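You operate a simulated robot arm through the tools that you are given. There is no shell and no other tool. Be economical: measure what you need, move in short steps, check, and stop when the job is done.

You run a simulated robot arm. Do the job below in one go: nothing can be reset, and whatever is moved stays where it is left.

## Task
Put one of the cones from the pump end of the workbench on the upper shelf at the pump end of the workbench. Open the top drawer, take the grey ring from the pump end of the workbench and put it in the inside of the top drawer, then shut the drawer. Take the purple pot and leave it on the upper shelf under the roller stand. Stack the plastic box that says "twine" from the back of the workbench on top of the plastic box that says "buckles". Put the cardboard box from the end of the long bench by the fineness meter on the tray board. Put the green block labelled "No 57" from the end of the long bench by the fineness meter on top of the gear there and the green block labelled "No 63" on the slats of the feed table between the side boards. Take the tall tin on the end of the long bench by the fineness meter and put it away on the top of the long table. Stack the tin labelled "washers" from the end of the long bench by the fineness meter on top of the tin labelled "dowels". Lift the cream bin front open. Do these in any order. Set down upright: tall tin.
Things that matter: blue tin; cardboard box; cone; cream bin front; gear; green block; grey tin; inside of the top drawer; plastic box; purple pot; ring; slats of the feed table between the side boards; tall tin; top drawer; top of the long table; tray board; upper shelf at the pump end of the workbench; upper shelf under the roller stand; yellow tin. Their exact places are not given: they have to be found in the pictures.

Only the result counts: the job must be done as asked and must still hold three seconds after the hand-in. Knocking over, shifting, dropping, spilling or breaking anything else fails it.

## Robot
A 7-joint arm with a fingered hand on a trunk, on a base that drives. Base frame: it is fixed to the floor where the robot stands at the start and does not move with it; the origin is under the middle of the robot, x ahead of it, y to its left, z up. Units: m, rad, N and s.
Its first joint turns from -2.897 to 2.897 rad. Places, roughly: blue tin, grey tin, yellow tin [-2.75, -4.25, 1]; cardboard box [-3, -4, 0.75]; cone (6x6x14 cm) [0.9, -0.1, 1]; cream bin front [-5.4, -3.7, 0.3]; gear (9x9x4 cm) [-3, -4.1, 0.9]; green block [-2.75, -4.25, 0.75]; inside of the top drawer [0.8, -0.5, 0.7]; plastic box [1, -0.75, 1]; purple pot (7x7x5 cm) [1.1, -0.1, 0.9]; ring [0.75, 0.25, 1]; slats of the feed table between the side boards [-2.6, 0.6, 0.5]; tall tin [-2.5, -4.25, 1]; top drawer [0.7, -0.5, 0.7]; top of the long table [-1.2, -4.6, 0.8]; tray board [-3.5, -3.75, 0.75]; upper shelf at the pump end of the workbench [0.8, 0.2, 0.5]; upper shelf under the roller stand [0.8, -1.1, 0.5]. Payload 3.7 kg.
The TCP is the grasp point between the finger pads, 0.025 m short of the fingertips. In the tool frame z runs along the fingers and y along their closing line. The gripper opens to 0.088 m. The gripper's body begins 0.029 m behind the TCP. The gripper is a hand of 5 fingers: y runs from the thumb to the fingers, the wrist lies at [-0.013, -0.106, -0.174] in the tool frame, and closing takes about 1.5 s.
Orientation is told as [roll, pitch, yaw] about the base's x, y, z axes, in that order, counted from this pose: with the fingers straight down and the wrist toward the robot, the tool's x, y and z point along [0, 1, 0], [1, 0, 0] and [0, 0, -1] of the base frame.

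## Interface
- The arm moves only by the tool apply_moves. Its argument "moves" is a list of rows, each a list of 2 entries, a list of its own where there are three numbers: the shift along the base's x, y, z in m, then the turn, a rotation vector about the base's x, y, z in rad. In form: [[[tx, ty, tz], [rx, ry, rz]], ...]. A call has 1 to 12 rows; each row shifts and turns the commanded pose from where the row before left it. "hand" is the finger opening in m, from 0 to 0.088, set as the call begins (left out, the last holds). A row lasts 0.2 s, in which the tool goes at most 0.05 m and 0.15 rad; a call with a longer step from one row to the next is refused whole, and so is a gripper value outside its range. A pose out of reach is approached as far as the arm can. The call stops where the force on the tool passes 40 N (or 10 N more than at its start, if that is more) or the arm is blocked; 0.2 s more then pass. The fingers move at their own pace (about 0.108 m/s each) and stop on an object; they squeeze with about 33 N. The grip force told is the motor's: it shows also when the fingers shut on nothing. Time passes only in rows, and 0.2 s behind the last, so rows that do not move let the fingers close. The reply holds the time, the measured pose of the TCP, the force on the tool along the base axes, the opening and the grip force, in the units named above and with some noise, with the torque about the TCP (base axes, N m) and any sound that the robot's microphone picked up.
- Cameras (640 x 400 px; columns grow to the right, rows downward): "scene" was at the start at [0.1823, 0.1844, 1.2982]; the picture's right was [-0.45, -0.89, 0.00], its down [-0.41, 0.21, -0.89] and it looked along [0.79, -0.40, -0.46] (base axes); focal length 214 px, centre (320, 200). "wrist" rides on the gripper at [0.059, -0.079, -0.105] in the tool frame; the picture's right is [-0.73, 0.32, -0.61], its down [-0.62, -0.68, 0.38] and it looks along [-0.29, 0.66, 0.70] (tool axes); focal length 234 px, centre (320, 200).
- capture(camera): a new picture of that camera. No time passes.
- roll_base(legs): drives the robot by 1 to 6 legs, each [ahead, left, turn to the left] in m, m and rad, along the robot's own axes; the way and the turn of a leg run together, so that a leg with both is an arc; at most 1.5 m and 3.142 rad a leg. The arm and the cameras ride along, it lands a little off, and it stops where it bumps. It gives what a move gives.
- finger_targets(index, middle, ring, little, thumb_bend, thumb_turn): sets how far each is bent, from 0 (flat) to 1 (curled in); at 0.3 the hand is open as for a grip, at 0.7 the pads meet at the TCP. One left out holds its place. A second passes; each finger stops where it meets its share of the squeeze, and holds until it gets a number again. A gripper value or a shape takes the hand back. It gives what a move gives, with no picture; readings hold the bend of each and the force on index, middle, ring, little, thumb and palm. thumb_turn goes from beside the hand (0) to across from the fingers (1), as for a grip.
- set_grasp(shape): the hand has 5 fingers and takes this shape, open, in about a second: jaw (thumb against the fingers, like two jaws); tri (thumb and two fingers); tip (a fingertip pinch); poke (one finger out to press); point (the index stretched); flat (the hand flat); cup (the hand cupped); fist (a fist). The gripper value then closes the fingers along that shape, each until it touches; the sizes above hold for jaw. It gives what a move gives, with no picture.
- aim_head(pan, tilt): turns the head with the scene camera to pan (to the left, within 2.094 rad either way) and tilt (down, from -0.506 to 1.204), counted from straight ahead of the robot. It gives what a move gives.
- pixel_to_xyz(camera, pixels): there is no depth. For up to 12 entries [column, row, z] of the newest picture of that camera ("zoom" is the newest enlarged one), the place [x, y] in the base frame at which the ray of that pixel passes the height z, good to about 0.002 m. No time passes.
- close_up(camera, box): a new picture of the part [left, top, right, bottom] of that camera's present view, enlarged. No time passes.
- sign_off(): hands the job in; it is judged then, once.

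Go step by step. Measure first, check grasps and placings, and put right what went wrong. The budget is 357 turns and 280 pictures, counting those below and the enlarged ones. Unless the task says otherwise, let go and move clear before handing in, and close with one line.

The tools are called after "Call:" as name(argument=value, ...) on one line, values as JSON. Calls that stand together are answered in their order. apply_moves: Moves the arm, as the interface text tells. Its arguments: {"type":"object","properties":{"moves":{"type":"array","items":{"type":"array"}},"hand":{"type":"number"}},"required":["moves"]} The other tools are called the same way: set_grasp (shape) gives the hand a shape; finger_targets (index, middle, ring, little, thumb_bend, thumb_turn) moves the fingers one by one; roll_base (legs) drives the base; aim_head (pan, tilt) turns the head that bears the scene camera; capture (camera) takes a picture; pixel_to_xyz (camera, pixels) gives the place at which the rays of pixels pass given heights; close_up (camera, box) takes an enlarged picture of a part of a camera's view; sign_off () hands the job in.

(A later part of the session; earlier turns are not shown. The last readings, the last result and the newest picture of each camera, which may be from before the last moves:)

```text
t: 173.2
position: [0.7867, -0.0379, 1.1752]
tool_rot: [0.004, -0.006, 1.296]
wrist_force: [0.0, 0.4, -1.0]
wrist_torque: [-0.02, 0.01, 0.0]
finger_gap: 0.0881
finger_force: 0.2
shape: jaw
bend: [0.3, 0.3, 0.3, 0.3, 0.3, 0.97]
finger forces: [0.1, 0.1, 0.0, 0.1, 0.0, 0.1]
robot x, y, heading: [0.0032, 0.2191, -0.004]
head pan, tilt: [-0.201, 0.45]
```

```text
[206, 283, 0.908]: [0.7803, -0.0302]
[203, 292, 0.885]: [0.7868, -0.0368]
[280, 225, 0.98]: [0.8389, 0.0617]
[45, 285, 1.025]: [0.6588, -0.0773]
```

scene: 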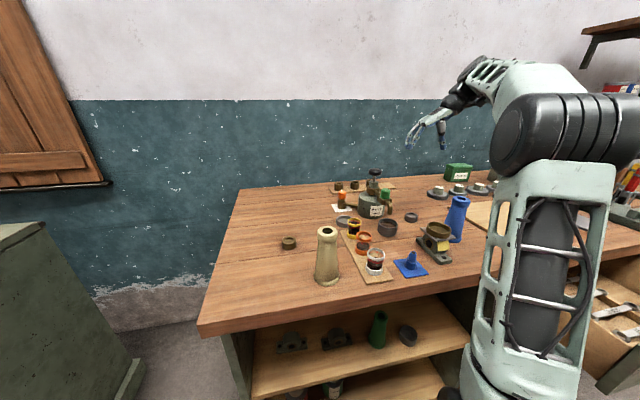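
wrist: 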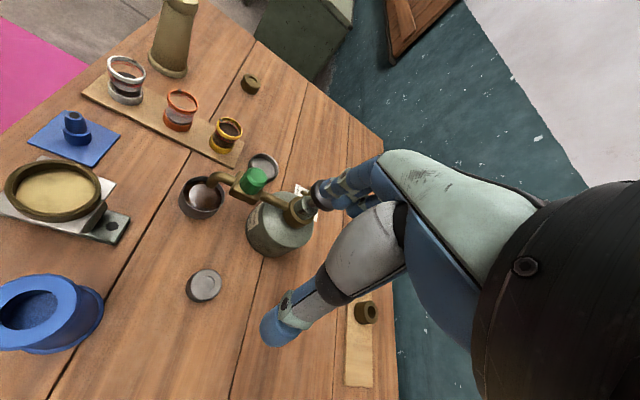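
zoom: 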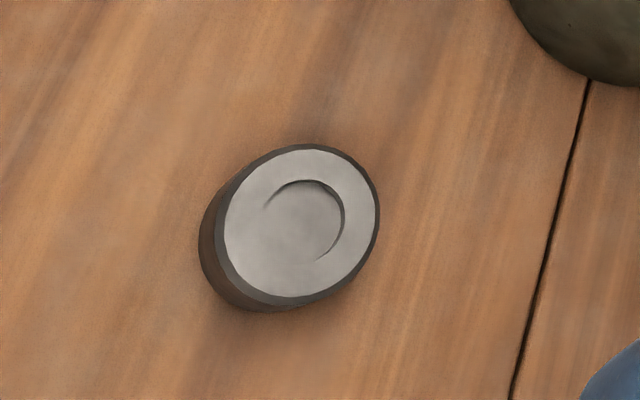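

Ring at ≈(0.782,-0.033). The pump is close on the finger side, so I'll yaw to -0.5 where both sides are free, with smaller opening.

Call:
apply_moves(moves=[[[0, 0, 0], [0, 0, -0.149]], [[0, 0, 0], [0, 0, -0.149]], [[0, 0, 0], [0, 0, -0.149]], [[0, 0, 0], [0, 0, -0.149]], [[0, 0, 0], [0, 0, -0.149]], [[0, 0, 0], [0, 0, -0.149]], [[0, 0, 0], [0, 0, -0.149]], [[0, 0, 0], [0, 0, -0.149]], [[0, 0, 0], [0, 0, -0.149]], [[0, 0, 0], [0, 0, -0.149]], [[0, 0, 0], [0, 0, -0.149]], [[-0.0045, 0.005, 0], [0, 0, -0.149]]], hand=0.072)

Call:
apply_moves(moves=[[[0, 0, -0.045], [0, 0, 0]], [[0, 0, -0.045], [0, 0, 0]], [[0, 0, -0.045], [0, 0, 0]], [[0, 0, 0], [0, 0, 0]]])

Call:
capture(camera="wrist")

Call:
close_up(camera="scene", box=[320, 120, 520, 280])

```text
t: 175.8
position: [0.7832, -0.0304, 1.1759]
tool_rot: [0.003, -0.006, -0.497]
wrist_force: [-0.3, 0.0, 0.1]
wrist_torque: [-0.01, -0.02, 0.0]
finger_gap: 0.0725
finger_force: 0.0
shape: jaw
bend: [0.27, 0.33, 0.31, 0.32, 0.47, 0.99]
finger forces: [0.0, 0.0, 0.1, 0.0, 0.0, 0.1]
robot x, y, heading: [0.0051, 0.2189, -0.008]
head pan, tilt: [-0.201, 0.45]
```

```text
t: 176.8
position: [0.783, -0.0302, 1.0383]
tool_rot: [0.004, -0.006, -0.495]
wrist_force: [0.1, 0.6, -0.3]
wrist_torque: [0.03, 0.03, 0.01]
finger_gap: 0.0722
finger_force: 0.0
shape: jaw
bend: [0.27, 0.33, 0.31, 0.32, 0.47, 0.99]
finger forces: [0.0, 0.0, 0.0, 0.0, 0.0, 0.1]
robot x, y, heading: [0.0052, 0.217, -0.006]
head pan, tilt: [-0.201, 0.45]
```

```text
150 pictures are left
```

wrist: 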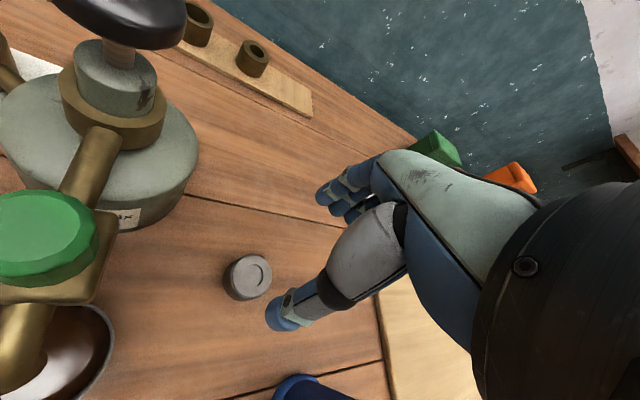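

```text
2.50 times, centred on (420, 200) of scene
```

zoom: 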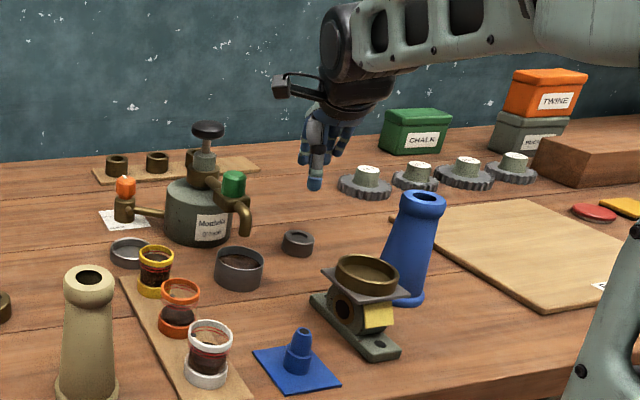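

Call:
pixel_to_xyz(camera="wrist", pixels=[[251, 273, 0.908], [248, 283, 0.885], [60, 330, 0.93], [40, 240, 0.99]])

```text
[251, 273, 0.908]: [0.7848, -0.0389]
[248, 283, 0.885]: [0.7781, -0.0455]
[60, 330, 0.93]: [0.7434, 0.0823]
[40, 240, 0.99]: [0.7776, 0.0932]
```

Ring ≈(0.783,-0.038). Shift y -0.007 and descend to z≈0.912.

Call:
apply_moves(moves=[[[0, -0.007, -0.03], [0, 0, 0]], [[0, 0, -0.035], [0, 0, 0]], [[0, 0, -0.035], [0, 0, 0]], [[0, 0, -0.02], [0, 0, 0]], [[0, 0, 0], [0, 0, 0]]])

Call:
capture(camera="wrist")

Call:
close_up(camera="scene", box=[340, 140, 500, 260])

```text
t: 178.0
position: [0.7846, -0.0413, 0.925]
tool_rot: [0.007, -0.018, -0.496]
wrist_force: [-2.3, -0.5, 8.4]
wrist_torque: [-0.13, -0.04, -0.02]
finger_gap: 0.071
finger_force: 0.0
shape: jaw
bend: [0.27, 0.34, 0.31, 0.32, 0.46, 0.99]
finger forces: [0.0, 6.2, 0.0, 0.0, 2.5, 0.1]
robot x, y, heading: [0.0005, 0.2164, -0.007]
head pan, tilt: [-0.201, 0.45]
stopped in row 5: the force on the tool passed its limit (the readings are from after the stop); the commanded pose is now the measured one
```

```text
148 pictures are left
```

wrist: 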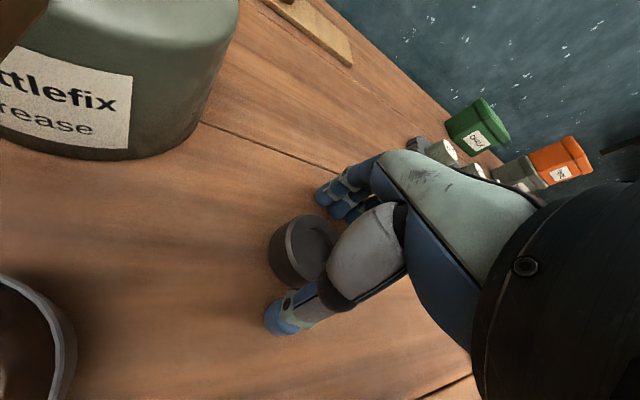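

```text
3.33 times, centred on (420, 200) of scene
```

zoom: 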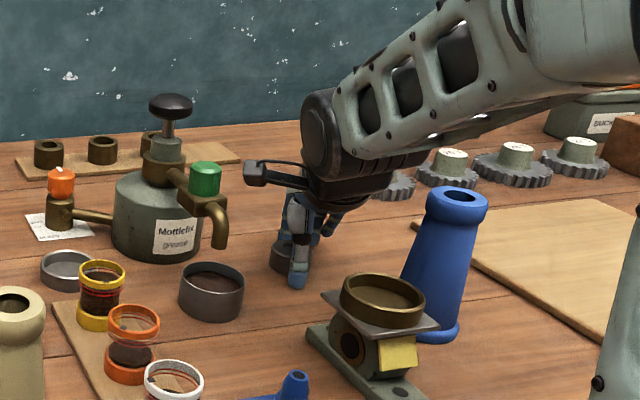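

Middle fingertip touches the bench; ring is a bit left of centre. Lift 2 mm, shift (-0.006,+0.011), then close.

Call:
apply_moves(moves=[[[0, 0, 0.003], [0, 0, 0]], [[-0.006, 0.011, 0], [0, 0, 0]], [[0, 0, -0.001], [0, 0, 0]]])

Call:
apply_moves(moves=[[[0, 0, 0], [0, 0, 0]], [[0, 0, 0], [0, 0, 0]], [[0, 0, 0], [0, 0, 0]], [[0, 0, 0], [0, 0, 0]], [[0, 0, 0], [0, 0, 0]], [[0, 0, 0], [0, 0, 0]], [[0, 0, 0], [0, 0, 0]]], hand=0.025)

Call:
capture(camera="wrist")

```text
t: 178.8
position: [0.7793, -0.0283, 0.9259]
tool_rot: [0.007, -0.016, -0.495]
wrist_force: [0.0, -0.2, -0.5]
wrist_torque: [0.03, 0.0, 0.0]
finger_gap: 0.0722
finger_force: 0.0
shape: jaw
bend: [0.27, 0.34, 0.31, 0.32, 0.47, 0.99]
finger forces: [0.0, 0.0, 0.0, 0.0, 0.0, 0.0]
robot x, y, heading: [0.0062, 0.2169, -0.008]
head pan, tilt: [-0.201, 0.45]
```

```text
t: 180.4
position: [0.7785, -0.0279, 0.9262]
tool_rot: [0.007, -0.018, -0.496]
wrist_force: [-2.0, 0.4, 5.3]
wrist_torque: [0.1, 0.2, -0.01]
finger_gap: 0.0335
finger_force: 33.1
shape: jaw
bend: [0.74, 0.49, 0.55, 0.51, 0.73, 1.0]
finger forces: [14.8, 9.8, 3.6, 0.0, 35.3, 0.1]
robot x, y, heading: [0.0031, 0.2198, -0.004]
head pan, tilt: [-0.201, 0.45]
```

```text
146 pictures are left
```

wrist: 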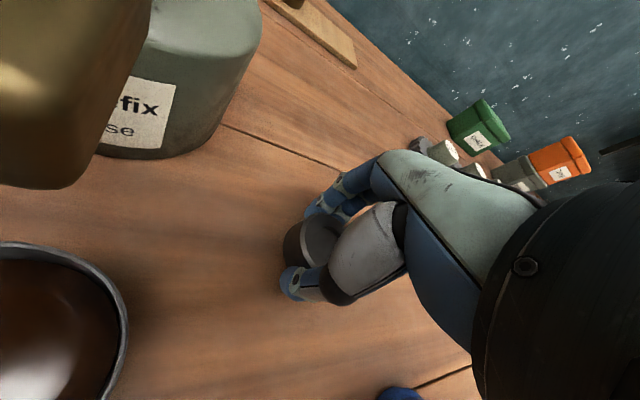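

Ring gripped. The pump spout is near the camera, so lift while easing to -y.

Call:
apply_moves(moves=[[[0.004, -0.007, 0.015], [0, 0, 0]], [[0.004, -0.007, 0.02], [0, 0, 0]], [[0.004, -0.007, 0.03], [0, 0, 0]], [[0, -0.005, 0.04], [0, 0, 0]], [[0, 0, 0.045], [0, 0, 0]], [[0, 0, 0.045], [0, 0, 0]], [[0, 0, 0.045], [0, 0, 0]]])

Call:
capture(camera="wrist")

Call:
close_up(camera="scene", box=[320, 100, 520, 260])

```text
t: 182.0
position: [0.7957, -0.0574, 1.1657]
tool_rot: [0.006, -0.017, -0.496]
wrist_force: [0.0, -0.4, -2.5]
wrist_torque: [0.02, -0.01, 0.0]
finger_gap: 0.0337
finger_force: 32.8
shape: jaw
bend: [0.74, 0.49, 0.56, 0.52, 0.73, 1.0]
finger forces: [16.4, 10.2, 3.2, 0.1, 29.1, 0.1]
robot x, y, heading: [0.0041, 0.2183, -0.008]
head pan, tilt: [-0.201, 0.45]
```

```text
145 pictures are left
```

wrist: 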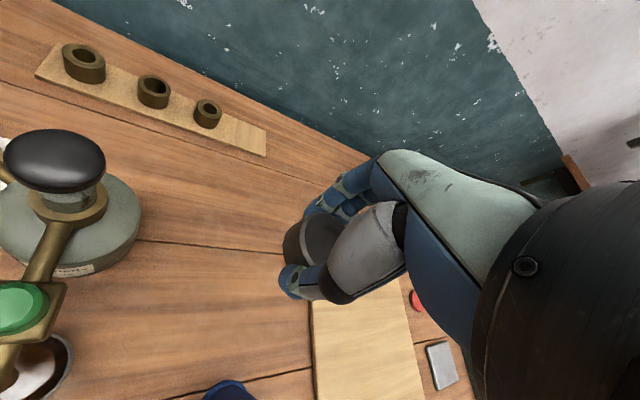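

```text
2.50 times, centred on (420, 180) of scene
```

zoom: 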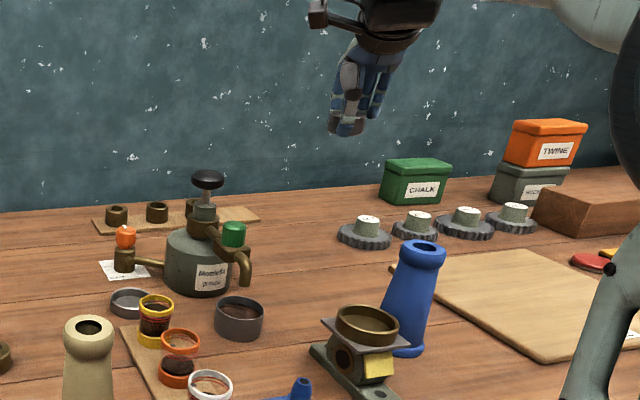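

Ring is held. I'll drive back 0.38 and right 0.30 so the same arm posture is over the drawer, and yaw the hand to +1.57.

Call:
roll_base(legs=[[-0.375, 0, 0], [0, -0.3, 0]])

Call:
apply_moves(moves=[[[0, 0, 0], [0, 0, 0.148]], [[0, 0, 0], [0, 0, 0.148]], [[0, 0, 0], [0, 0, 0.148]], [[0, 0, 0], [0, 0, 0.148]], [[0, 0, 0], [0, 0, 0.148]], [[0, 0, 0], [0, 0, 0.148]], [[0, 0, 0], [0, 0, 0.148]], [[0, 0, 0], [0, 0, 0.148]], [[0, 0, 0], [0, 0, 0.148]], [[0, 0, 0], [0, 0, 0.148]], [[0, 0, 0], [0, 0, 0.148]], [[0, 0, 0], [0, 0, 0.148]]])

Call:
apply_moves(moves=[[[0, 0, 0], [0, 0, 0.145]], [[0, 0, 0], [0, 0, 0.145]], [[0, 0, 0], [0, 0, 0]]])

Call:
aim_head(pan=-0.6, tilt=0.7)

Call:
capture(camera="wrist")

Call:
capture(camera="scene")

```text
t: 186.0
position: [0.4073, -0.3726, 1.1642]
tool_rot: [0.007, -0.017, -0.512]
wrist_force: [-0.1, 0.5, -2.1]
wrist_torque: [0.0, 0.01, 0.01]
finger_gap: 0.0332
finger_force: 33.0
shape: jaw
bend: [0.74, 0.49, 0.56, 0.52, 0.73, 1.0]
finger forces: [16.4, 10.1, 3.3, 0.0, 29.1, 0.0]
robot x, y, heading: [-0.3839, -0.0841, -0.023]
head pan, tilt: [-0.201, 0.45]
```

```text
t: 188.6
position: [0.4063, -0.3704, 1.1655]
tool_rot: [0.007, -0.016, 1.267]
wrist_force: [0.3, -0.1, -1.9]
wrist_torque: [-0.01, -0.02, -0.03]
finger_gap: 0.0336
finger_force: 33.2
shape: jaw
bend: [0.74, 0.49, 0.56, 0.52, 0.73, 1.0]
finger forces: [16.5, 10.2, 3.3, 0.0, 29.1, 0.0]
robot x, y, heading: [-0.3829, -0.0834, -0.021]
head pan, tilt: [-0.201, 0.45]
```

```text
t: 189.4
position: [0.407, -0.3705, 1.1652]
tool_rot: [0.006, -0.016, 1.556]
wrist_force: [-0.7, -0.8, -1.6]
wrist_torque: [-0.04, 0.03, -0.03]
finger_gap: 0.0335
finger_force: 33.0
shape: jaw
bend: [0.74, 0.49, 0.56, 0.52, 0.73, 1.0]
finger forces: [16.5, 10.2, 3.4, 0.0, 29.1, 0.1]
robot x, y, heading: [-0.3824, -0.0835, -0.023]
head pan, tilt: [-0.201, 0.45]
```

```text
t: 190.3
position: [0.4058, -0.3715, 1.1659]
tool_rot: [0.008, -0.016, 1.555]
wrist_force: [0.8, 0.4, -1.0]
wrist_torque: [0.02, 0.04, 0.0]
finger_gap: 0.0334
finger_force: 33.3
shape: jaw
bend: [0.74, 0.49, 0.56, 0.52, 0.73, 1.0]
finger forces: [16.6, 10.1, 3.4, 0.0, 29.1, 0.0]
robot x, y, heading: [-0.3825, -0.0833, -0.024]
head pan, tilt: [-0.6, 0.7]
```

```text
143 pictures are left
```

wrist: 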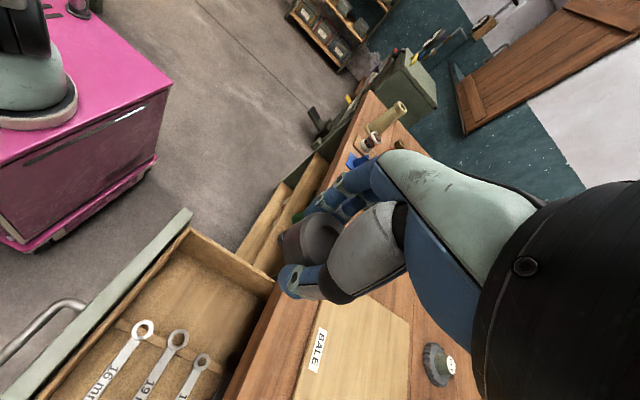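

```text
142 pictures are left
```

scene: 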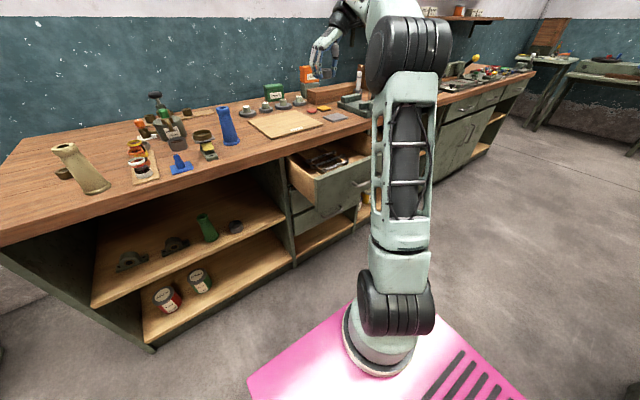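

Call:
pixel_to_xyz(camera="wrist", pixels=[[188, 230, 0.82], [272, 295, 0.82], [200, 285, 0.68], [145, 325, 0.7], [200, 358, 0.7], [190, 262, 0.68], [100, 300, 0.8]])

Call:
close_up(camera="wrist", box=[80, 200, 300, 400])

```text
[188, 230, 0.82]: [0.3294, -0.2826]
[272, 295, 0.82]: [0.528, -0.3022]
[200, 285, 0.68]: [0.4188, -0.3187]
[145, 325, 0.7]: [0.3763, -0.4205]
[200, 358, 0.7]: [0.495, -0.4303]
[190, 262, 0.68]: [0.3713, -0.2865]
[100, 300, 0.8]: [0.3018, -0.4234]
```

```text
2.00 times, centred on (190, 300) of wrist
```

zoom: 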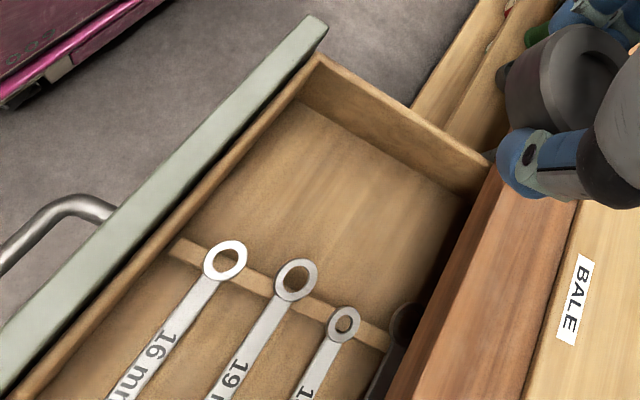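

Free floor between wall (y≈-0.295) and rail (y≈-0.41): target (0.418,-0.356). Descend.

Call:
apply_moves(moves=[[[0.006, 0.007, -0.045], [0, 0, 0]], [[0.006, 0.007, -0.045], [0, 0, 0]], [[0, 0, -0.045], [0, 0, 0]], [[0, 0, -0.045], [0, 0, 0]], [[0, 0, -0.045], [0, 0, 0]], [[0, 0, -0.045], [0, 0, 0]], [[0, 0, -0.045], [0, 0, 0]], [[0, 0, -0.04], [0, 0, 0]], [[0, 0, 0], [0, 0, 0]]])

Call:
capture(camera="wrist")

Call:
close_up(camera="scene", box=[260, 100, 420, 230])

```text
t: 192.3
position: [0.4208, -0.3569, 0.8082]
tool_rot: [0.008, -0.017, 1.554]
wrist_force: [-0.4, -0.5, -1.6]
wrist_torque: [0.01, 0.01, -0.02]
finger_gap: 0.0334
finger_force: 33.5
shape: jaw
bend: [0.74, 0.49, 0.56, 0.52, 0.73, 1.0]
finger forces: [16.5, 10.4, 3.6, 0.0, 29.0, 0.0]
robot x, y, heading: [-0.379, -0.0831, -0.021]
head pan, tilt: [-0.6, 0.7]
```

```text
140 pictures are left
```

wrist: 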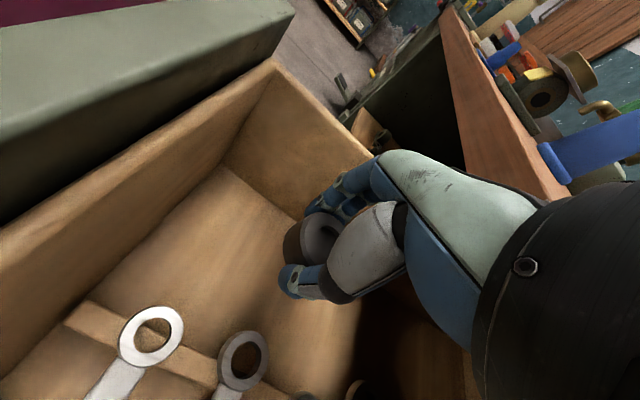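

```text
3.08 times, centred on (340, 165) of scene
```

zoom: 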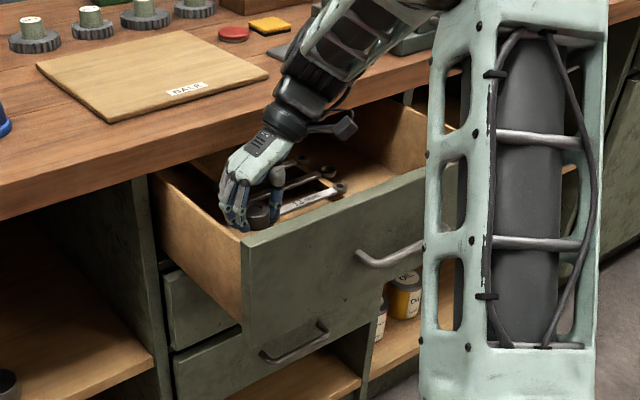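

Hand is inside the drawer. Keep lowering in small steps.

Call:
apply_moves(moves=[[[0, 0, -0.012], [0, 0, 0]], [[0, 0, -0.012], [0, 0, 0]], [[0, 0, -0.01], [0, 0, 0]], [[0, 0, 0], [0, 0, 0]]])

Call:
apply_moves(moves=[[[0, 0, -0.006], [0, 0, 0]], [[0, 0, -0.006], [0, 0, 0]], [[0, 0, 0], [0, 0, 0]]])

Call:
capture(camera="wrist")

```text
t: 193.3
position: [0.4188, -0.358, 0.7761]
tool_rot: [0.006, -0.015, 1.556]
wrist_force: [0.1, 0.0, -2.5]
wrist_torque: [-0.02, 0.03, 0.01]
finger_gap: 0.0334
finger_force: 33.3
shape: jaw
bend: [0.74, 0.49, 0.56, 0.52, 0.73, 1.0]
finger forces: [16.5, 10.3, 3.5, 0.0, 29.0, 0.1]
robot x, y, heading: [-0.3811, -0.0822, -0.018]
head pan, tilt: [-0.6, 0.7]
```

```text
t: 194.1
position: [0.4192, -0.3583, 0.7654]
tool_rot: [0.007, -0.017, 1.555]
wrist_force: [0.7, -0.4, -0.8]
wrist_torque: [0.02, 0.0, 0.04]
finger_gap: 0.0335
finger_force: 33.2
shape: jaw
bend: [0.74, 0.49, 0.56, 0.52, 0.73, 1.0]
finger forces: [16.5, 10.4, 3.5, 0.0, 29.0, 0.0]
robot x, y, heading: [-0.3811, -0.0858, -0.028]
head pan, tilt: [-0.6, 0.7]
```

```text
138 pictures are left
```

wrist: 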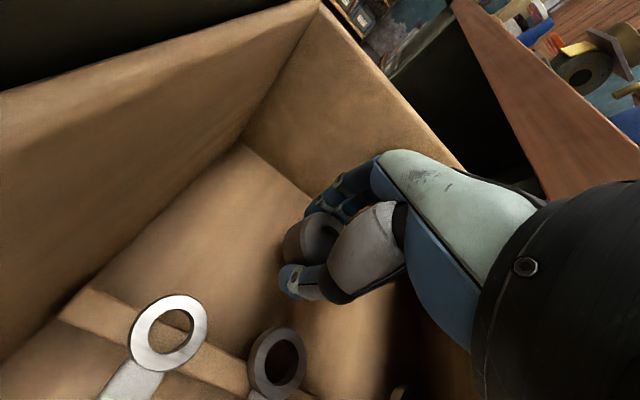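

Call:
apply_moves(moves=[[[0, 0, -0.007], [0, 0, 0]], [[0, 0, -0.007], [0, 0, 0]], [[0, 0, 0], [0, 0, 0]]])

Call:
apply_moves(moves=[[[0, 0, -0.006], [0, 0, 0]], [[0, 0, -0.006], [0, 0, 0]], [[0, 0, 0], [0, 0, 0]]])

Call:
apply_moves(moves=[[[0, 0, -0.006], [0, 0, 0]], [[0, 0, -0.006], [0, 0, 0]], [[0, 0, 0], [0, 0, 0]]])

```text
t: 194.9
position: [0.4174, -0.3589, 0.7509]
tool_rot: [0.008, -0.016, 1.555]
wrist_force: [0.2, 1.2, -1.5]
wrist_torque: [-0.02, -0.02, 0.0]
finger_gap: 0.0334
finger_force: 32.9
shape: jaw
bend: [0.74, 0.49, 0.56, 0.52, 0.73, 1.0]
finger forces: [16.5, 10.4, 3.5, 0.0, 29.0, 0.0]
robot x, y, heading: [-0.3796, -0.0856, -0.02]
head pan, tilt: [-0.6, 0.7]
```

```text
t: 195.7
position: [0.4188, -0.3599, 0.7398]
tool_rot: [0.008, -0.016, 1.554]
wrist_force: [0.0, -0.1, -1.7]
wrist_torque: [0.01, 0.03, 0.02]
finger_gap: 0.0334
finger_force: 32.6
shape: jaw
bend: [0.74, 0.49, 0.56, 0.52, 0.73, 1.0]
finger forces: [16.5, 10.4, 3.5, 0.0, 29.0, 0.1]
robot x, y, heading: [-0.3799, -0.0829, -0.028]
head pan, tilt: [-0.6, 0.7]
```

```text
t: 196.5
position: [0.4183, -0.3595, 0.7282]
tool_rot: [0.004, -0.015, 1.556]
wrist_force: [0.3, -3.9, 21.3]
wrist_torque: [-0.5, 0.07, 0.06]
finger_gap: 0.0339
finger_force: 33.0
shape: jaw
bend: [0.74, 0.49, 0.56, 0.52, 0.73, 1.0]
finger forces: [16.4, 10.0, 3.3, 0.1, 47.3, 0.0]
robot x, y, heading: [-0.3814, -0.0842, -0.021]
head pan, tilt: [-0.6, 0.7]
```

Contact at z≈0.729. Ease and open moderately.

Call:
apply_moves(moves=[[[0, 0, 0.003], [0, 0, 0]], [[0, 0, 0], [0, 0, 0]], [[0, 0, 0], [0, 0, 0]], [[0, 0, 0], [0, 0, 0]], [[0, 0, 0], [0, 0, 0]], [[0, 0, 0], [0, 0, 0]]], hand=0.062)

Call:
capture(camera="wrist")

Call:
apply_moves(moves=[[[0, 0, 0.03], [0, 0, 0]], [[0, 0, 0.04], [0, 0, 0]], [[0, 0, 0.045], [0, 0, 0]], [[0, 0, 0.045], [0, 0, 0]], [[0, 0, 0.045], [0, 0, 0]], [[0, 0, 0.045], [0, 0, 0]], [[0, 0, 0.045], [0, 0, 0]], [[0, 0, 0.045], [0, 0, 0]], [[0, 0, 0.045], [0, 0, 0]]])

Call:
capture(camera="wrist")

```text
t: 197.9
position: [0.4184, -0.358, 0.7299]
tool_rot: [0.007, -0.017, 1.554]
wrist_force: [0.5, 0.1, -0.3]
wrist_torque: [-0.01, 0.02, -0.01]
finger_gap: 0.0613
finger_force: 0.0
shape: jaw
bend: [0.27, 0.37, 0.34, 0.35, 0.58, 0.99]
finger forces: [0.0, 0.0, 0.0, 0.0, 0.0, 0.0]
robot x, y, heading: [-0.3799, -0.083, -0.016]
head pan, tilt: [-0.6, 0.7]
```

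```text
137 pictures are left
```

wrist: 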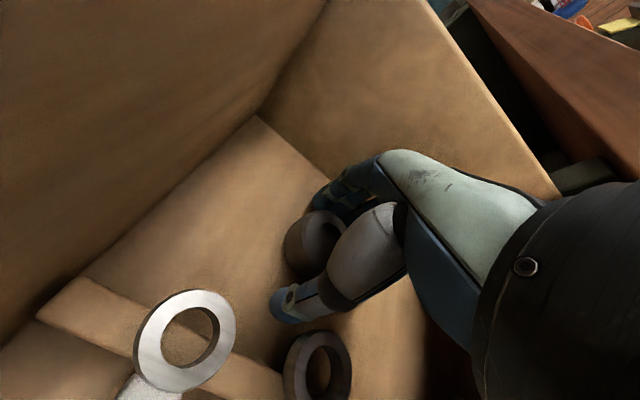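

```text
t: 199.9
position: [0.4167, -0.3569, 1.1139]
tool_rot: [0.007, -0.018, 1.555]
wrist_force: [0.4, -0.2, 0.4]
wrist_torque: [0.06, -0.02, -0.03]
finger_gap: 0.0617
finger_force: 0.1
shape: jaw
bend: [0.27, 0.37, 0.34, 0.35, 0.58, 0.99]
finger forces: [0.0, 0.0, 0.0, 0.1, 0.0, 0.0]
robot x, y, heading: [-0.3772, -0.083, -0.02]
head pan, tilt: [-0.6, 0.7]
```

```text
136 pictures are left
```

wrist: 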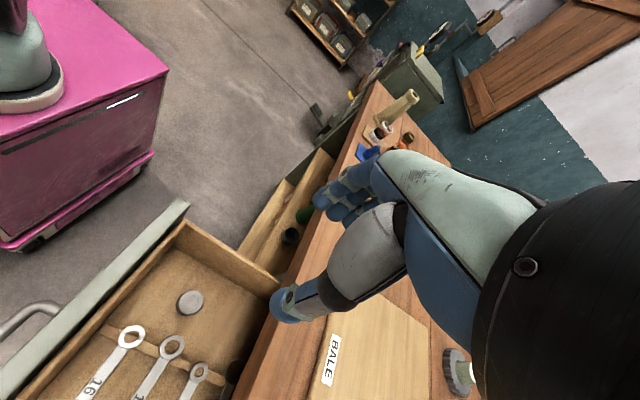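

Ring lies on the drawer floor at (190,302). Now to shut the drawer: back up slightly, turn the hand to the forward-pitched pose with fingers closed, and push the panel beside the handle.

Call:
roll_base(legs=[[-0.06, 0, 0.022]])

Call:
apply_moves(moves=[[[0, 0, 0], [0, 0, -0.143]], [[0, 0, 0], [0, 0, -0.143]], [[0, 0, 0], [0, 0, -0.143]], [[0, 0, 0], [0, 0, -0.143]], [[0, 0, 0], [0, 0, -0.143]], [[0, 0, 0], [0, 0, -0.143]], [[0, 0, 0], [0, 0, -0.143]], [[0, 0, 0], [0, 0, -0.143]], [[0, 0, 0], [0, 0, -0.143]], [[0, 0, 0], [0, 0, -0.143]], [[0, 0, 0], [0, 0, -0.143]]], hand=0.0)

Call:
apply_moves(moves=[[[0, 0, 0], [0, -0.1496, 0]], [[0, 0, 0], [0, -0.1496, 0]], [[0, 0, 0], [0, -0.1496, 0]], [[0, 0, 0], [0, -0.1496, 0]], [[0, 0, 0], [0, -0.1496, 0]], [[0, 0, 0], [0, -0.1496, 0]], [[0, 0, 0], [0, -0.1496, 0]], [[0, 0, 0], [0, 0, 0]]])

Call:
capture(camera="scene")

```text
t: 200.9
position: [0.3637, -0.3384, 1.1151]
tool_rot: [0.007, -0.015, 1.578]
wrist_force: [0.4, 0.1, 0.4]
wrist_torque: [-0.03, 0.01, -0.01]
finger_gap: 0.0618
finger_force: 0.2
shape: jaw
bend: [0.27, 0.37, 0.34, 0.35, 0.58, 0.99]
finger forces: [0.2, 0.0, 0.1, 0.0, 0.0, 0.1]
robot x, y, heading: [-0.4389, -0.0845, -0.001]
head pan, tilt: [-0.6, 0.7]
```

```text
t: 203.3
position: [0.3624, -0.3394, 1.1143]
tool_rot: [0.008, -0.016, 0.004]
wrist_force: [0.3, 0.3, 0.7]
wrist_torque: [-0.01, 0.01, -0.03]
finger_gap: 0.0001
finger_force: 33.2
shape: jaw
bend: [0.7, 0.7, 0.7, 0.7, 0.73, 1.0]
finger forces: [0.0, 0.0, 0.0, 0.0, 0.0, 0.0]
robot x, y, heading: [-0.4419, -0.0822, -0.001]
head pan, tilt: [-0.6, 0.7]
```

```text
t: 205.1
position: [0.3619, -0.3383, 1.1144]
tool_rot: [-0.002, -1.066, 0.008]
wrist_force: [0.1, 1.2, -0.8]
wrist_torque: [0.0, 0.01, 0.02]
finger_gap: 0.0
finger_force: 32.8
shape: jaw
bend: [0.7, 0.7, 0.7, 0.7, 0.73, 1.0]
finger forces: [0.0, 0.1, 0.0, 0.1, 0.0, 0.0]
robot x, y, heading: [-0.4404, -0.0854, -0.003]
head pan, tilt: [-0.6, 0.7]
```

```text
135 pictures are left
```

scene: 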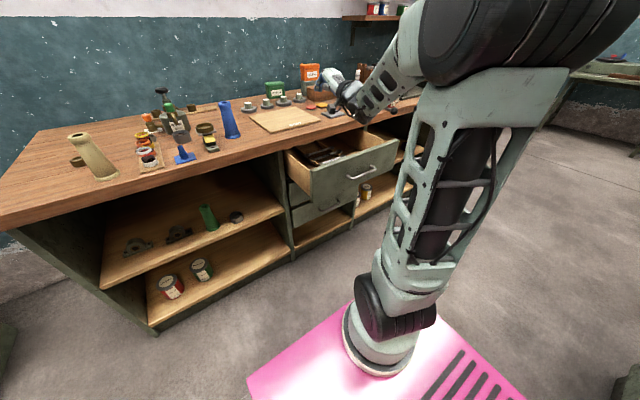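

Call:
apply_moves(moves=[[[-0.035, -0.02, -0.02], [0, 0, 0]], [[-0.035, -0.02, -0.02], [0, 0, 0]], [[-0.035, -0.02, -0.02], [0, 0, 0]], [[0, 0, -0.045], [0, 0, 0]], [[0, 0, -0.045], [0, 0, 0]], [[0, 0, -0.045], [0, 0, 0]], [[0, 0, -0.045], [0, 0, 0]], [[0, 0, -0.045], [0, 0, 0]], [[0, 0, -0.045], [0, 0, 0]], [[0, 0, -0.025], [0, 0, 0]], [[0, 0, 0], [0, 0, 0]]])

Call:
capture(camera="wrist")

Call:
close_up(camera="scene", box=[260, 110, 420, 230])

```text
t: 207.5
position: [0.2578, -0.3978, 0.7591]
tool_rot: [-0.001, -1.062, 0.008]
wrist_force: [0.2, 1.1, 0.0]
wrist_torque: [0.03, -0.01, -0.03]
finger_gap: 0.0
finger_force: 33.3
shape: jaw
bend: [0.7, 0.7, 0.7, 0.7, 0.73, 1.0]
finger forces: [0.0, 0.1, 0.0, 0.1, 0.1, 0.0]
robot x, y, heading: [-0.4433, -0.0844, -0.001]
head pan, tilt: [-0.6, 0.7]
```

```text
134 pictures are left
```

wrist: 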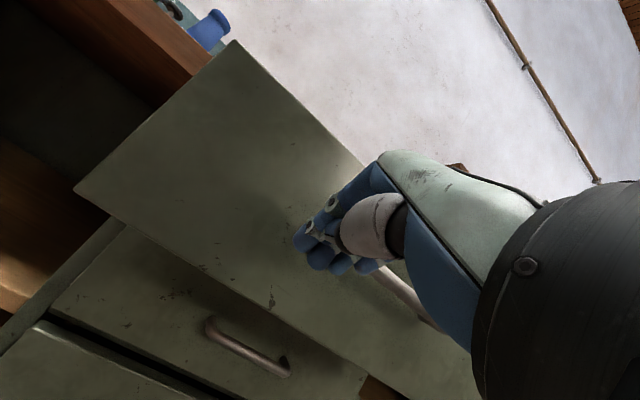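

```text
3.33 times, centred on (340, 170) of scene
```

zoom: 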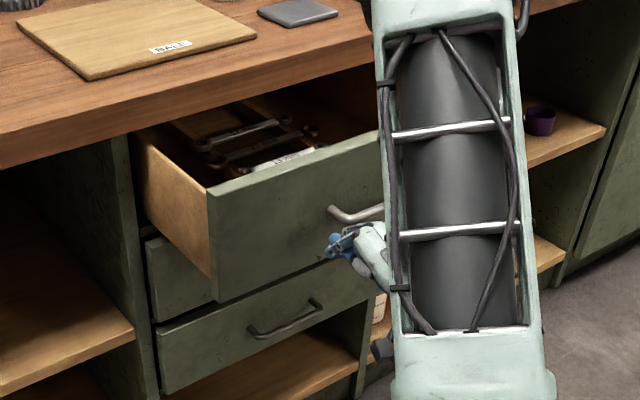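

Fingers are in front of the panel. Push forward.

Call:
apply_moves(moves=[[[0.02, 0, 0], [0, 0, 0]], [[0.02, 0, 0], [0, 0, 0]], [[0.02, 0, 0], [0, 0, 0]], [[0.02, 0, 0], [0, 0, 0]], [[0.02, 0, 0], [0, 0, 0]], [[0.02, 0, 0], [0, 0, 0]], [[0.02, 0, 0], [0, 0, 0]], [[0.02, 0, 0], [0, 0, 0]], [[0.02, 0, 0], [0, 0, 0]]])

Call:
close_up(camera="scene", box=[260, 110, 420, 230])

Call:
capture(camera="wrist")

```text
t: 209.5
position: [0.4381, -0.4, 0.7607]
tool_rot: [-0.001, -1.063, 0.01]
wrist_force: [0.3, 0.4, -0.4]
wrist_torque: [0.0, 0.03, 0.01]
finger_gap: 0.0
finger_force: 32.7
shape: jaw
bend: [0.7, 0.7, 0.7, 0.7, 0.73, 1.0]
finger forces: [0.0, 0.0, 0.0, 0.0, 0.0, 0.1]
robot x, y, heading: [-0.4412, -0.0809, -0.002]
head pan, tilt: [-0.6, 0.7]
```

```text
3.33 times, centred on (340, 170) of scene
```

zoom: 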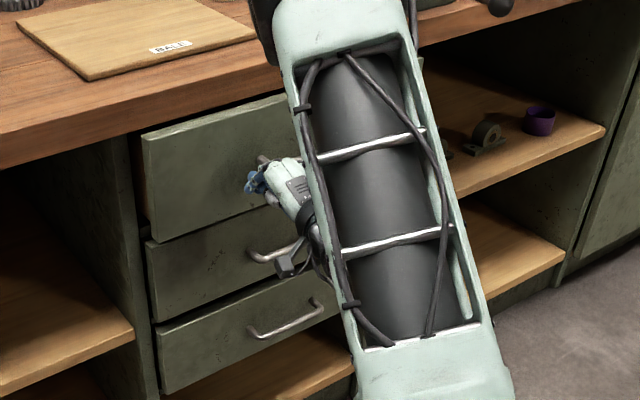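

```text
131 pictures are left
```

wrist: 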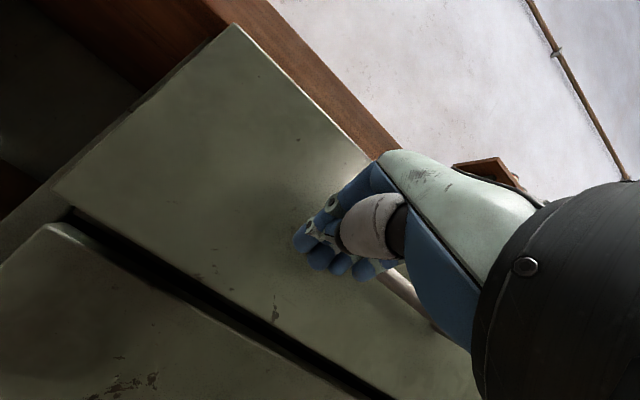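

Nearly shut. Keep pushing until resistance.

Call:
apply_moves(moves=[[[0.015, 0, 0], [0, 0, 0]], [[0.015, 0, 0], [0, 0, 0]], [[0.01, 0, 0], [0, 0, 0]], [[0.01, 0, 0], [0, 0, 0]], [[0.01, 0, 0], [0, 0, 0]], [[0.01, 0, 0], [0, 0, 0]]])

Call:
close_up(camera="scene", box=[260, 110, 420, 230])

```text
t: 210.7
position: [0.4943, -0.3961, 0.7576]
tool_rot: [0.0, -1.059, 0.009]
wrist_force: [-22.8, 12.4, 2.6]
wrist_torque: [-0.24, -0.22, -0.81]
finger_gap: 0.0
finger_force: 32.9
shape: jaw
bend: [0.7, 0.7, 0.7, 0.7, 0.73, 1.0]
finger forces: [0.0, 0.1, 0.1, 22.1, 0.1, 0.1]
robot x, y, heading: [-0.4404, -0.0808, 0.001]
head pan, tilt: [-0.6, 0.7]
stopped in row 6: the force on the tool passed its limit (the readings are from after the stop); the commanded pose is now the measured one
```

```text
3.33 times, centred on (340, 170) of scene
```

zoom: 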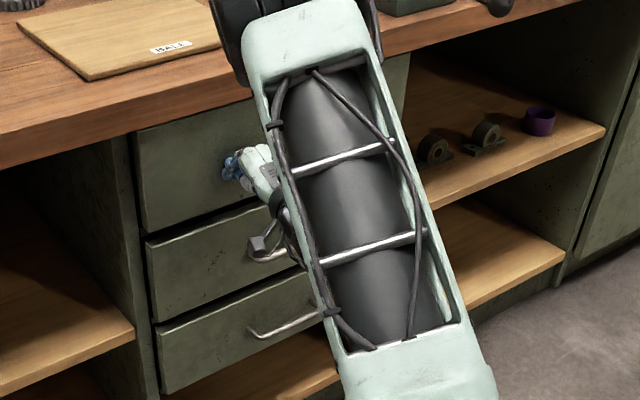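

Stopped with force; drawer looks flush. Withdraw and verify.

Call:
apply_moves(moves=[[[-0.03, 0, 0], [0, 0, 0]], [[-0.04, 0, 0.0], [0, 0, 0]], [[-0.04, 0, 0.01], [0, 0, 0]], [[-0.02, 0, 0.04], [0, 0, 0]], [[0, 0, 0.045], [0, 0, 0]], [[0, 0, 0.045], [0, 0, 0]], [[0, 0, 0.045], [0, 0, 0]], [[0, 0, 0.045], [0, 0, 0]], [[0, 0, 0.045], [0, 0, 0]], [[0, 0, 0.045], [0, 0, 0]], [[0, 0, 0.04], [0, 0.15, 0]], [[0, 0, 0.04], [0, 0.15, 0]]], hand=0.088)

Call:
apply_moves(moves=[[[0.02, 0, 0.0], [0, 0.15, 0]], [[0.02, 0, 0.0], [0, 0.15, 0]], [[0.02, 0, 0.0], [0, 0.15, 0]], [[0.02, 0, 0], [0, 0.15, 0]], [[0.02, 0, 0], [0, 0.15, 0]], [[0, 0, 0], [0, 0.01, 0]]])

Call:
capture(camera="scene")

Call:
close_up(camera="scene", box=[270, 120, 400, 230])

```text
t: 213.3
position: [0.3649, -0.3979, 1.1561]
tool_rot: [0.002, -0.76, 0.005]
wrist_force: [-0.5, -1.3, -0.1]
wrist_torque: [-0.01, 0.0, -0.03]
finger_gap: 0.0879
finger_force: 0.0
shape: jaw
bend: [0.3, 0.3, 0.3, 0.3, 0.3, 0.98]
finger forces: [0.0, 0.0, 0.1, 0.1, 0.1, 0.0]
robot x, y, heading: [-0.4418, -0.0842, -0.001]
head pan, tilt: [-0.6, 0.7]
```

```text
t: 214.7
position: [0.4645, -0.3969, 1.1535]
tool_rot: [0.007, 0.001, 0.004]
wrist_force: [-0.4, 0.1, -0.8]
wrist_torque: [0.01, -0.01, -0.03]
finger_gap: 0.0878
finger_force: 0.1
shape: jaw
bend: [0.3, 0.3, 0.3, 0.3, 0.3, 0.98]
finger forces: [0.0, 0.0, 0.1, 0.0, 0.0, 0.1]
robot x, y, heading: [-0.4404, -0.0818, 0.003]
head pan, tilt: [-0.6, 0.7]
```

```text
129 pictures are left
```

scene: 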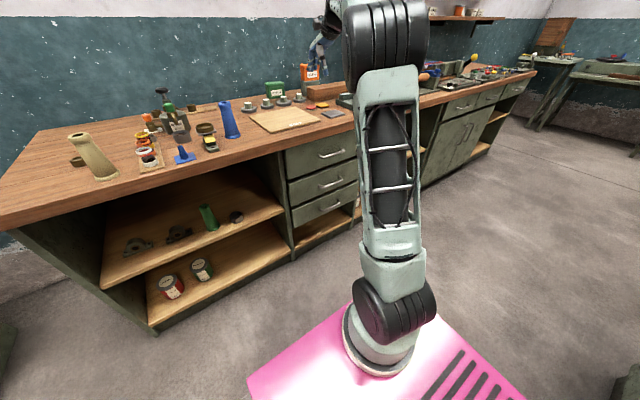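

```text
3.64 times, centred on (335, 175) of scene
```

zoom: 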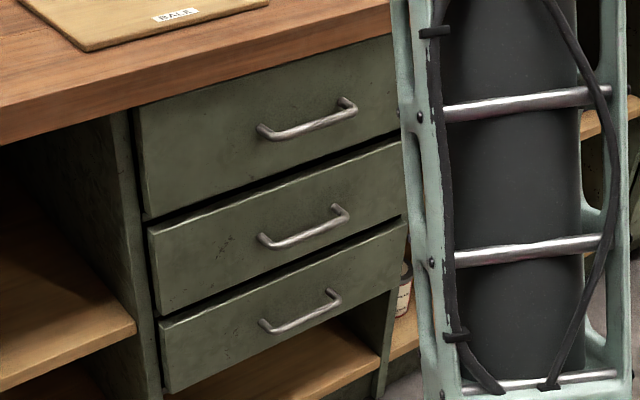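

Drawer is shut. The workbench jobs are done; now go to the far end. I'll slide right along the aisle and look around.

Call:
roll_base(legs=[[0, -1.4, 0], [0, -0.8, 0]])

Call:
aim_head(pan=-2.0, tilt=0.35)

Call:
capture(camera="scene")

```text
t: 218.8
position: [0.4492, -1.1747, 1.1535]
tool_rot: [0.005, 0.001, -0.051]
wrist_force: [-0.6, 0.0, 1.8]
wrist_torque: [0.0, 0.01, -0.02]
finger_gap: 0.0879
finger_force: 0.0
shape: jaw
bend: [0.3, 0.3, 0.3, 0.3, 0.3, 0.98]
finger forces: [0.1, 0.1, 0.0, 0.0, 0.0, 0.1]
robot x, y, heading: [-0.4386, -0.811, -0.056]
head pan, tilt: [-0.6, 0.7]
stopped in leg 1: the robot was blocked; the commanded pose is now the measured one
```

```text
t: 220.3
position: [0.4475, -1.1744, 1.1535]
tool_rot: [0.007, 0.0, -0.051]
wrist_force: [0.8, -0.5, 0.3]
wrist_torque: [-0.01, 0.02, 0.01]
finger_gap: 0.0879
finger_force: 0.1
shape: jaw
bend: [0.3, 0.3, 0.3, 0.3, 0.3, 0.98]
finger forces: [0.0, 0.0, 0.0, 0.1, 0.0, 0.0]
robot x, y, heading: [-0.4406, -0.8104, -0.056]
head pan, tilt: [-2.0, 0.351]
```

```text
127 pictures are left
```

scene: 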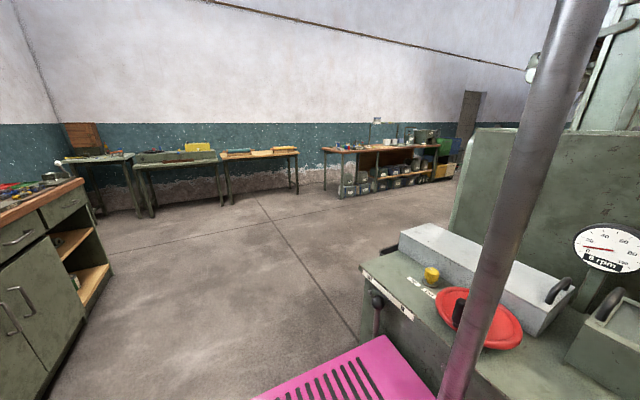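

The base bumped the machine's rear corner/lever. Move forward 0.15 then continue right.

Call:
roll_base(legs=[[0.16, 0.02, 0.056], [0, -1.4, 0], [0, -0.6, 0]])

Call:
aim_head(pan=-2.05, tilt=0.4)

Call:
capture(camera="scene")

```text
t: 231.5
position: [0.6135, -3.152, 1.1539]
tool_rot: [0.008, 0.001, 0.001]
wrist_force: [0.0, -0.1, 0.3]
wrist_torque: [0.01, -0.02, 0.01]
finger_gap: 0.088
finger_force: 0.0
shape: jaw
bend: [0.3, 0.3, 0.3, 0.3, 0.3, 0.98]
finger forces: [0.0, 0.0, 0.0, 0.0, 0.0, 0.0]
robot x, y, heading: [-0.2889, -2.8312, -0.008]
head pan, tilt: [-2.0, 0.351]
```

```text
t: 232.2
position: [0.6124, -3.1518, 1.1524]
tool_rot: [0.007, 0.002, -0.001]
wrist_force: [-0.2, -0.6, -0.7]
wrist_torque: [-0.01, 0.02, -0.01]
finger_gap: 0.0879
finger_force: 0.1
shape: jaw
bend: [0.3, 0.3, 0.3, 0.3, 0.3, 0.98]
finger forces: [0.0, 0.0, 0.0, 0.0, 0.1, 0.0]
robot x, y, heading: [-0.2901, -2.8331, -0.004]
head pan, tilt: [-2.051, 0.4]
```

```text
126 pictures are left
```

scene: 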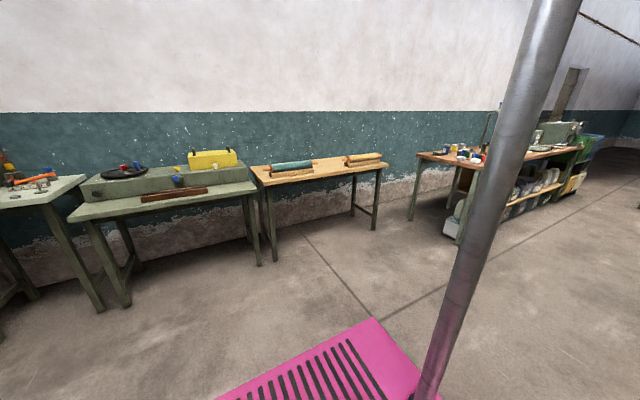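

Turn to face the far wall (-y) and strafe toward the long bench.

Call:
roll_base(legs=[[0, 0, -1.567], [0, -1.2, 0], [0, -0.9, 0]])

Call:
aim_head(pan=-0.3, tilt=0.4)

Call:
capture(camera="scene")

```text
t: 246.4
position: [-2.7581, -3.58, 1.1529]
tool_rot: [0.007, 0.002, -1.639]
wrist_force: [0.2, 0.1, 0.3]
wrist_torque: [0.03, -0.04, -0.01]
finger_gap: 0.0881
finger_force: 0.1
shape: jaw
bend: [0.3, 0.3, 0.3, 0.3, 0.3, 0.98]
finger forces: [0.0, 0.0, 0.1, 0.0, 0.1, 0.1]
robot x, y, heading: [-2.3766, -2.7017, -1.646]
head pan, tilt: [-2.051, 0.4]
```

```text
t: 248.2
position: [-2.7587, -3.5802, 1.1541]
tool_rot: [0.007, 0.001, -1.638]
wrist_force: [0.8, -0.4, -0.5]
wrist_torque: [-0.03, -0.02, -0.02]
finger_gap: 0.0875
finger_force: 0.0
shape: jaw
bend: [0.3, 0.3, 0.3, 0.3, 0.3, 0.98]
finger forces: [0.2, 0.0, 0.1, 0.0, 0.0, 0.1]
robot x, y, heading: [-2.3796, -2.7024, -1.645]
head pan, tilt: [-0.3, 0.4]
```

```text
125 pictures are left
```

scene: 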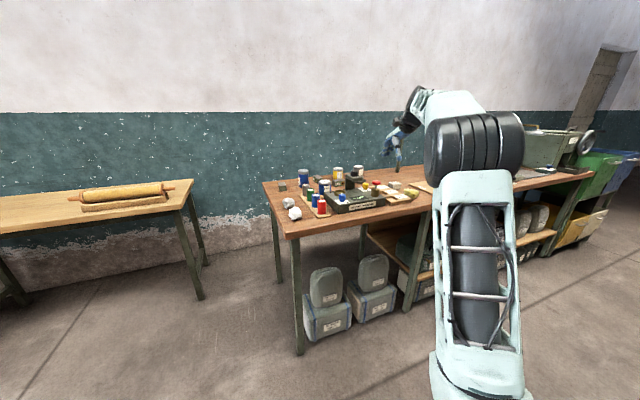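

Facing the long bench end. Zoom in on its contents.

Call:
close_up(camera="scene", box=[260, 150, 440, 250])

Call:
pixel_to_xyz(camera="scene", pixels=[[263, 183, 0.9], [290, 237, 0.9], [575, 172, 0.9], [296, 355, 0.0], [183, 187, 0.85], [203, 298, 0.0], [278, 285, 0.0]])

```text
3.56 times, centred on (350, 200) of scene
```

zoom: 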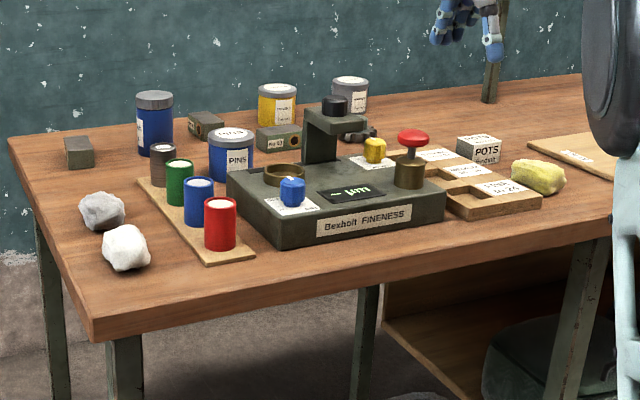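

```text
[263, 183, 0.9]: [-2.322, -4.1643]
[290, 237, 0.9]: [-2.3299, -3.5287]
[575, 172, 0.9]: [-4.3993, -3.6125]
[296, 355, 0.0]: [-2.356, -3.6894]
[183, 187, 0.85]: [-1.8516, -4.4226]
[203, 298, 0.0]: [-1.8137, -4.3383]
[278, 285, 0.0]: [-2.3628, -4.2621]
```

Call:
apply_moves(moves=[[[0, 0, 0.04], [0, 0, 0]], [[0, 0, 0.04], [0, 0, 0]], [[0, 0, 0.04], [0, 0, 0]]])

Call:
roll_base(legs=[[0, 0, 0.075], [0.3, -0.05, 0]])

Call:
capture(camera="wrist")

Call:
close_up(camera="scene", box=[220, 120, 460, 270])

```text
t: 249.0
position: [-2.7581, -3.5812, 1.2749]
tool_rot: [0.01, 0.002, -1.641]
wrist_force: [-0.2, 0.5, 0.8]
wrist_torque: [0.0, 0.02, 0.02]
finger_gap: 0.0881
finger_force: 0.1
shape: jaw
bend: [0.3, 0.3, 0.3, 0.3, 0.3, 0.98]
finger forces: [0.1, 0.0, 0.0, 0.1, 0.0, 0.0]
robot x, y, heading: [-2.3782, -2.6993, -1.646]
head pan, tilt: [-0.3, 0.4]
```

```text
t: 251.6
position: [-2.7383, -3.91, 1.2742]
tool_rot: [0.008, 0.002, -1.561]
wrist_force: [-0.4, -0.3, -0.1]
wrist_torque: [0.0, 0.02, 0.04]
finger_gap: 0.0878
finger_force: 0.0
shape: jaw
bend: [0.3, 0.3, 0.3, 0.3, 0.3, 0.98]
finger forces: [0.0, 0.1, 0.0, 0.0, 0.0, 0.0]
robot x, y, heading: [-2.4314, -2.9977, -1.563]
head pan, tilt: [-0.3, 0.4]
```

```text
123 pictures are left
```

wrist: 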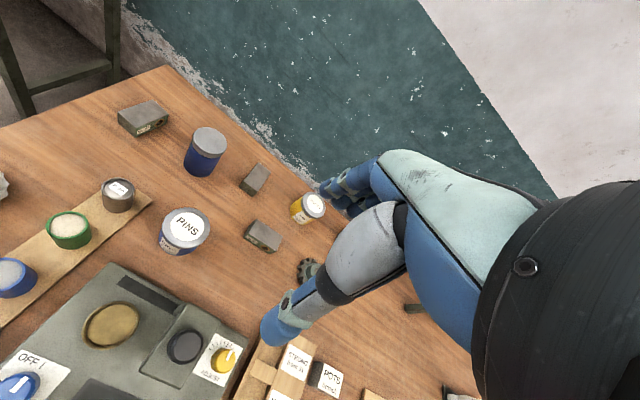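

```text
2.67 times, centred on (340, 195) of scene
```

zoom: 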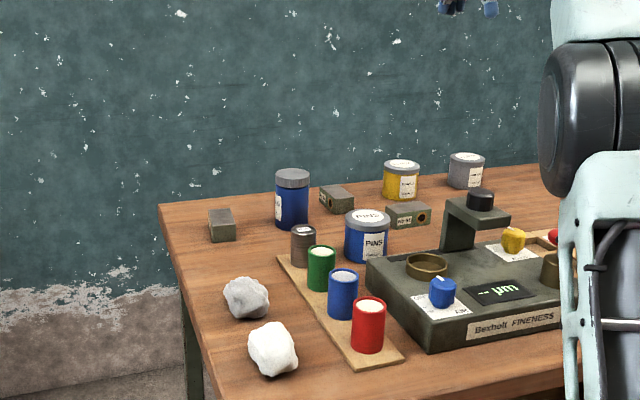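

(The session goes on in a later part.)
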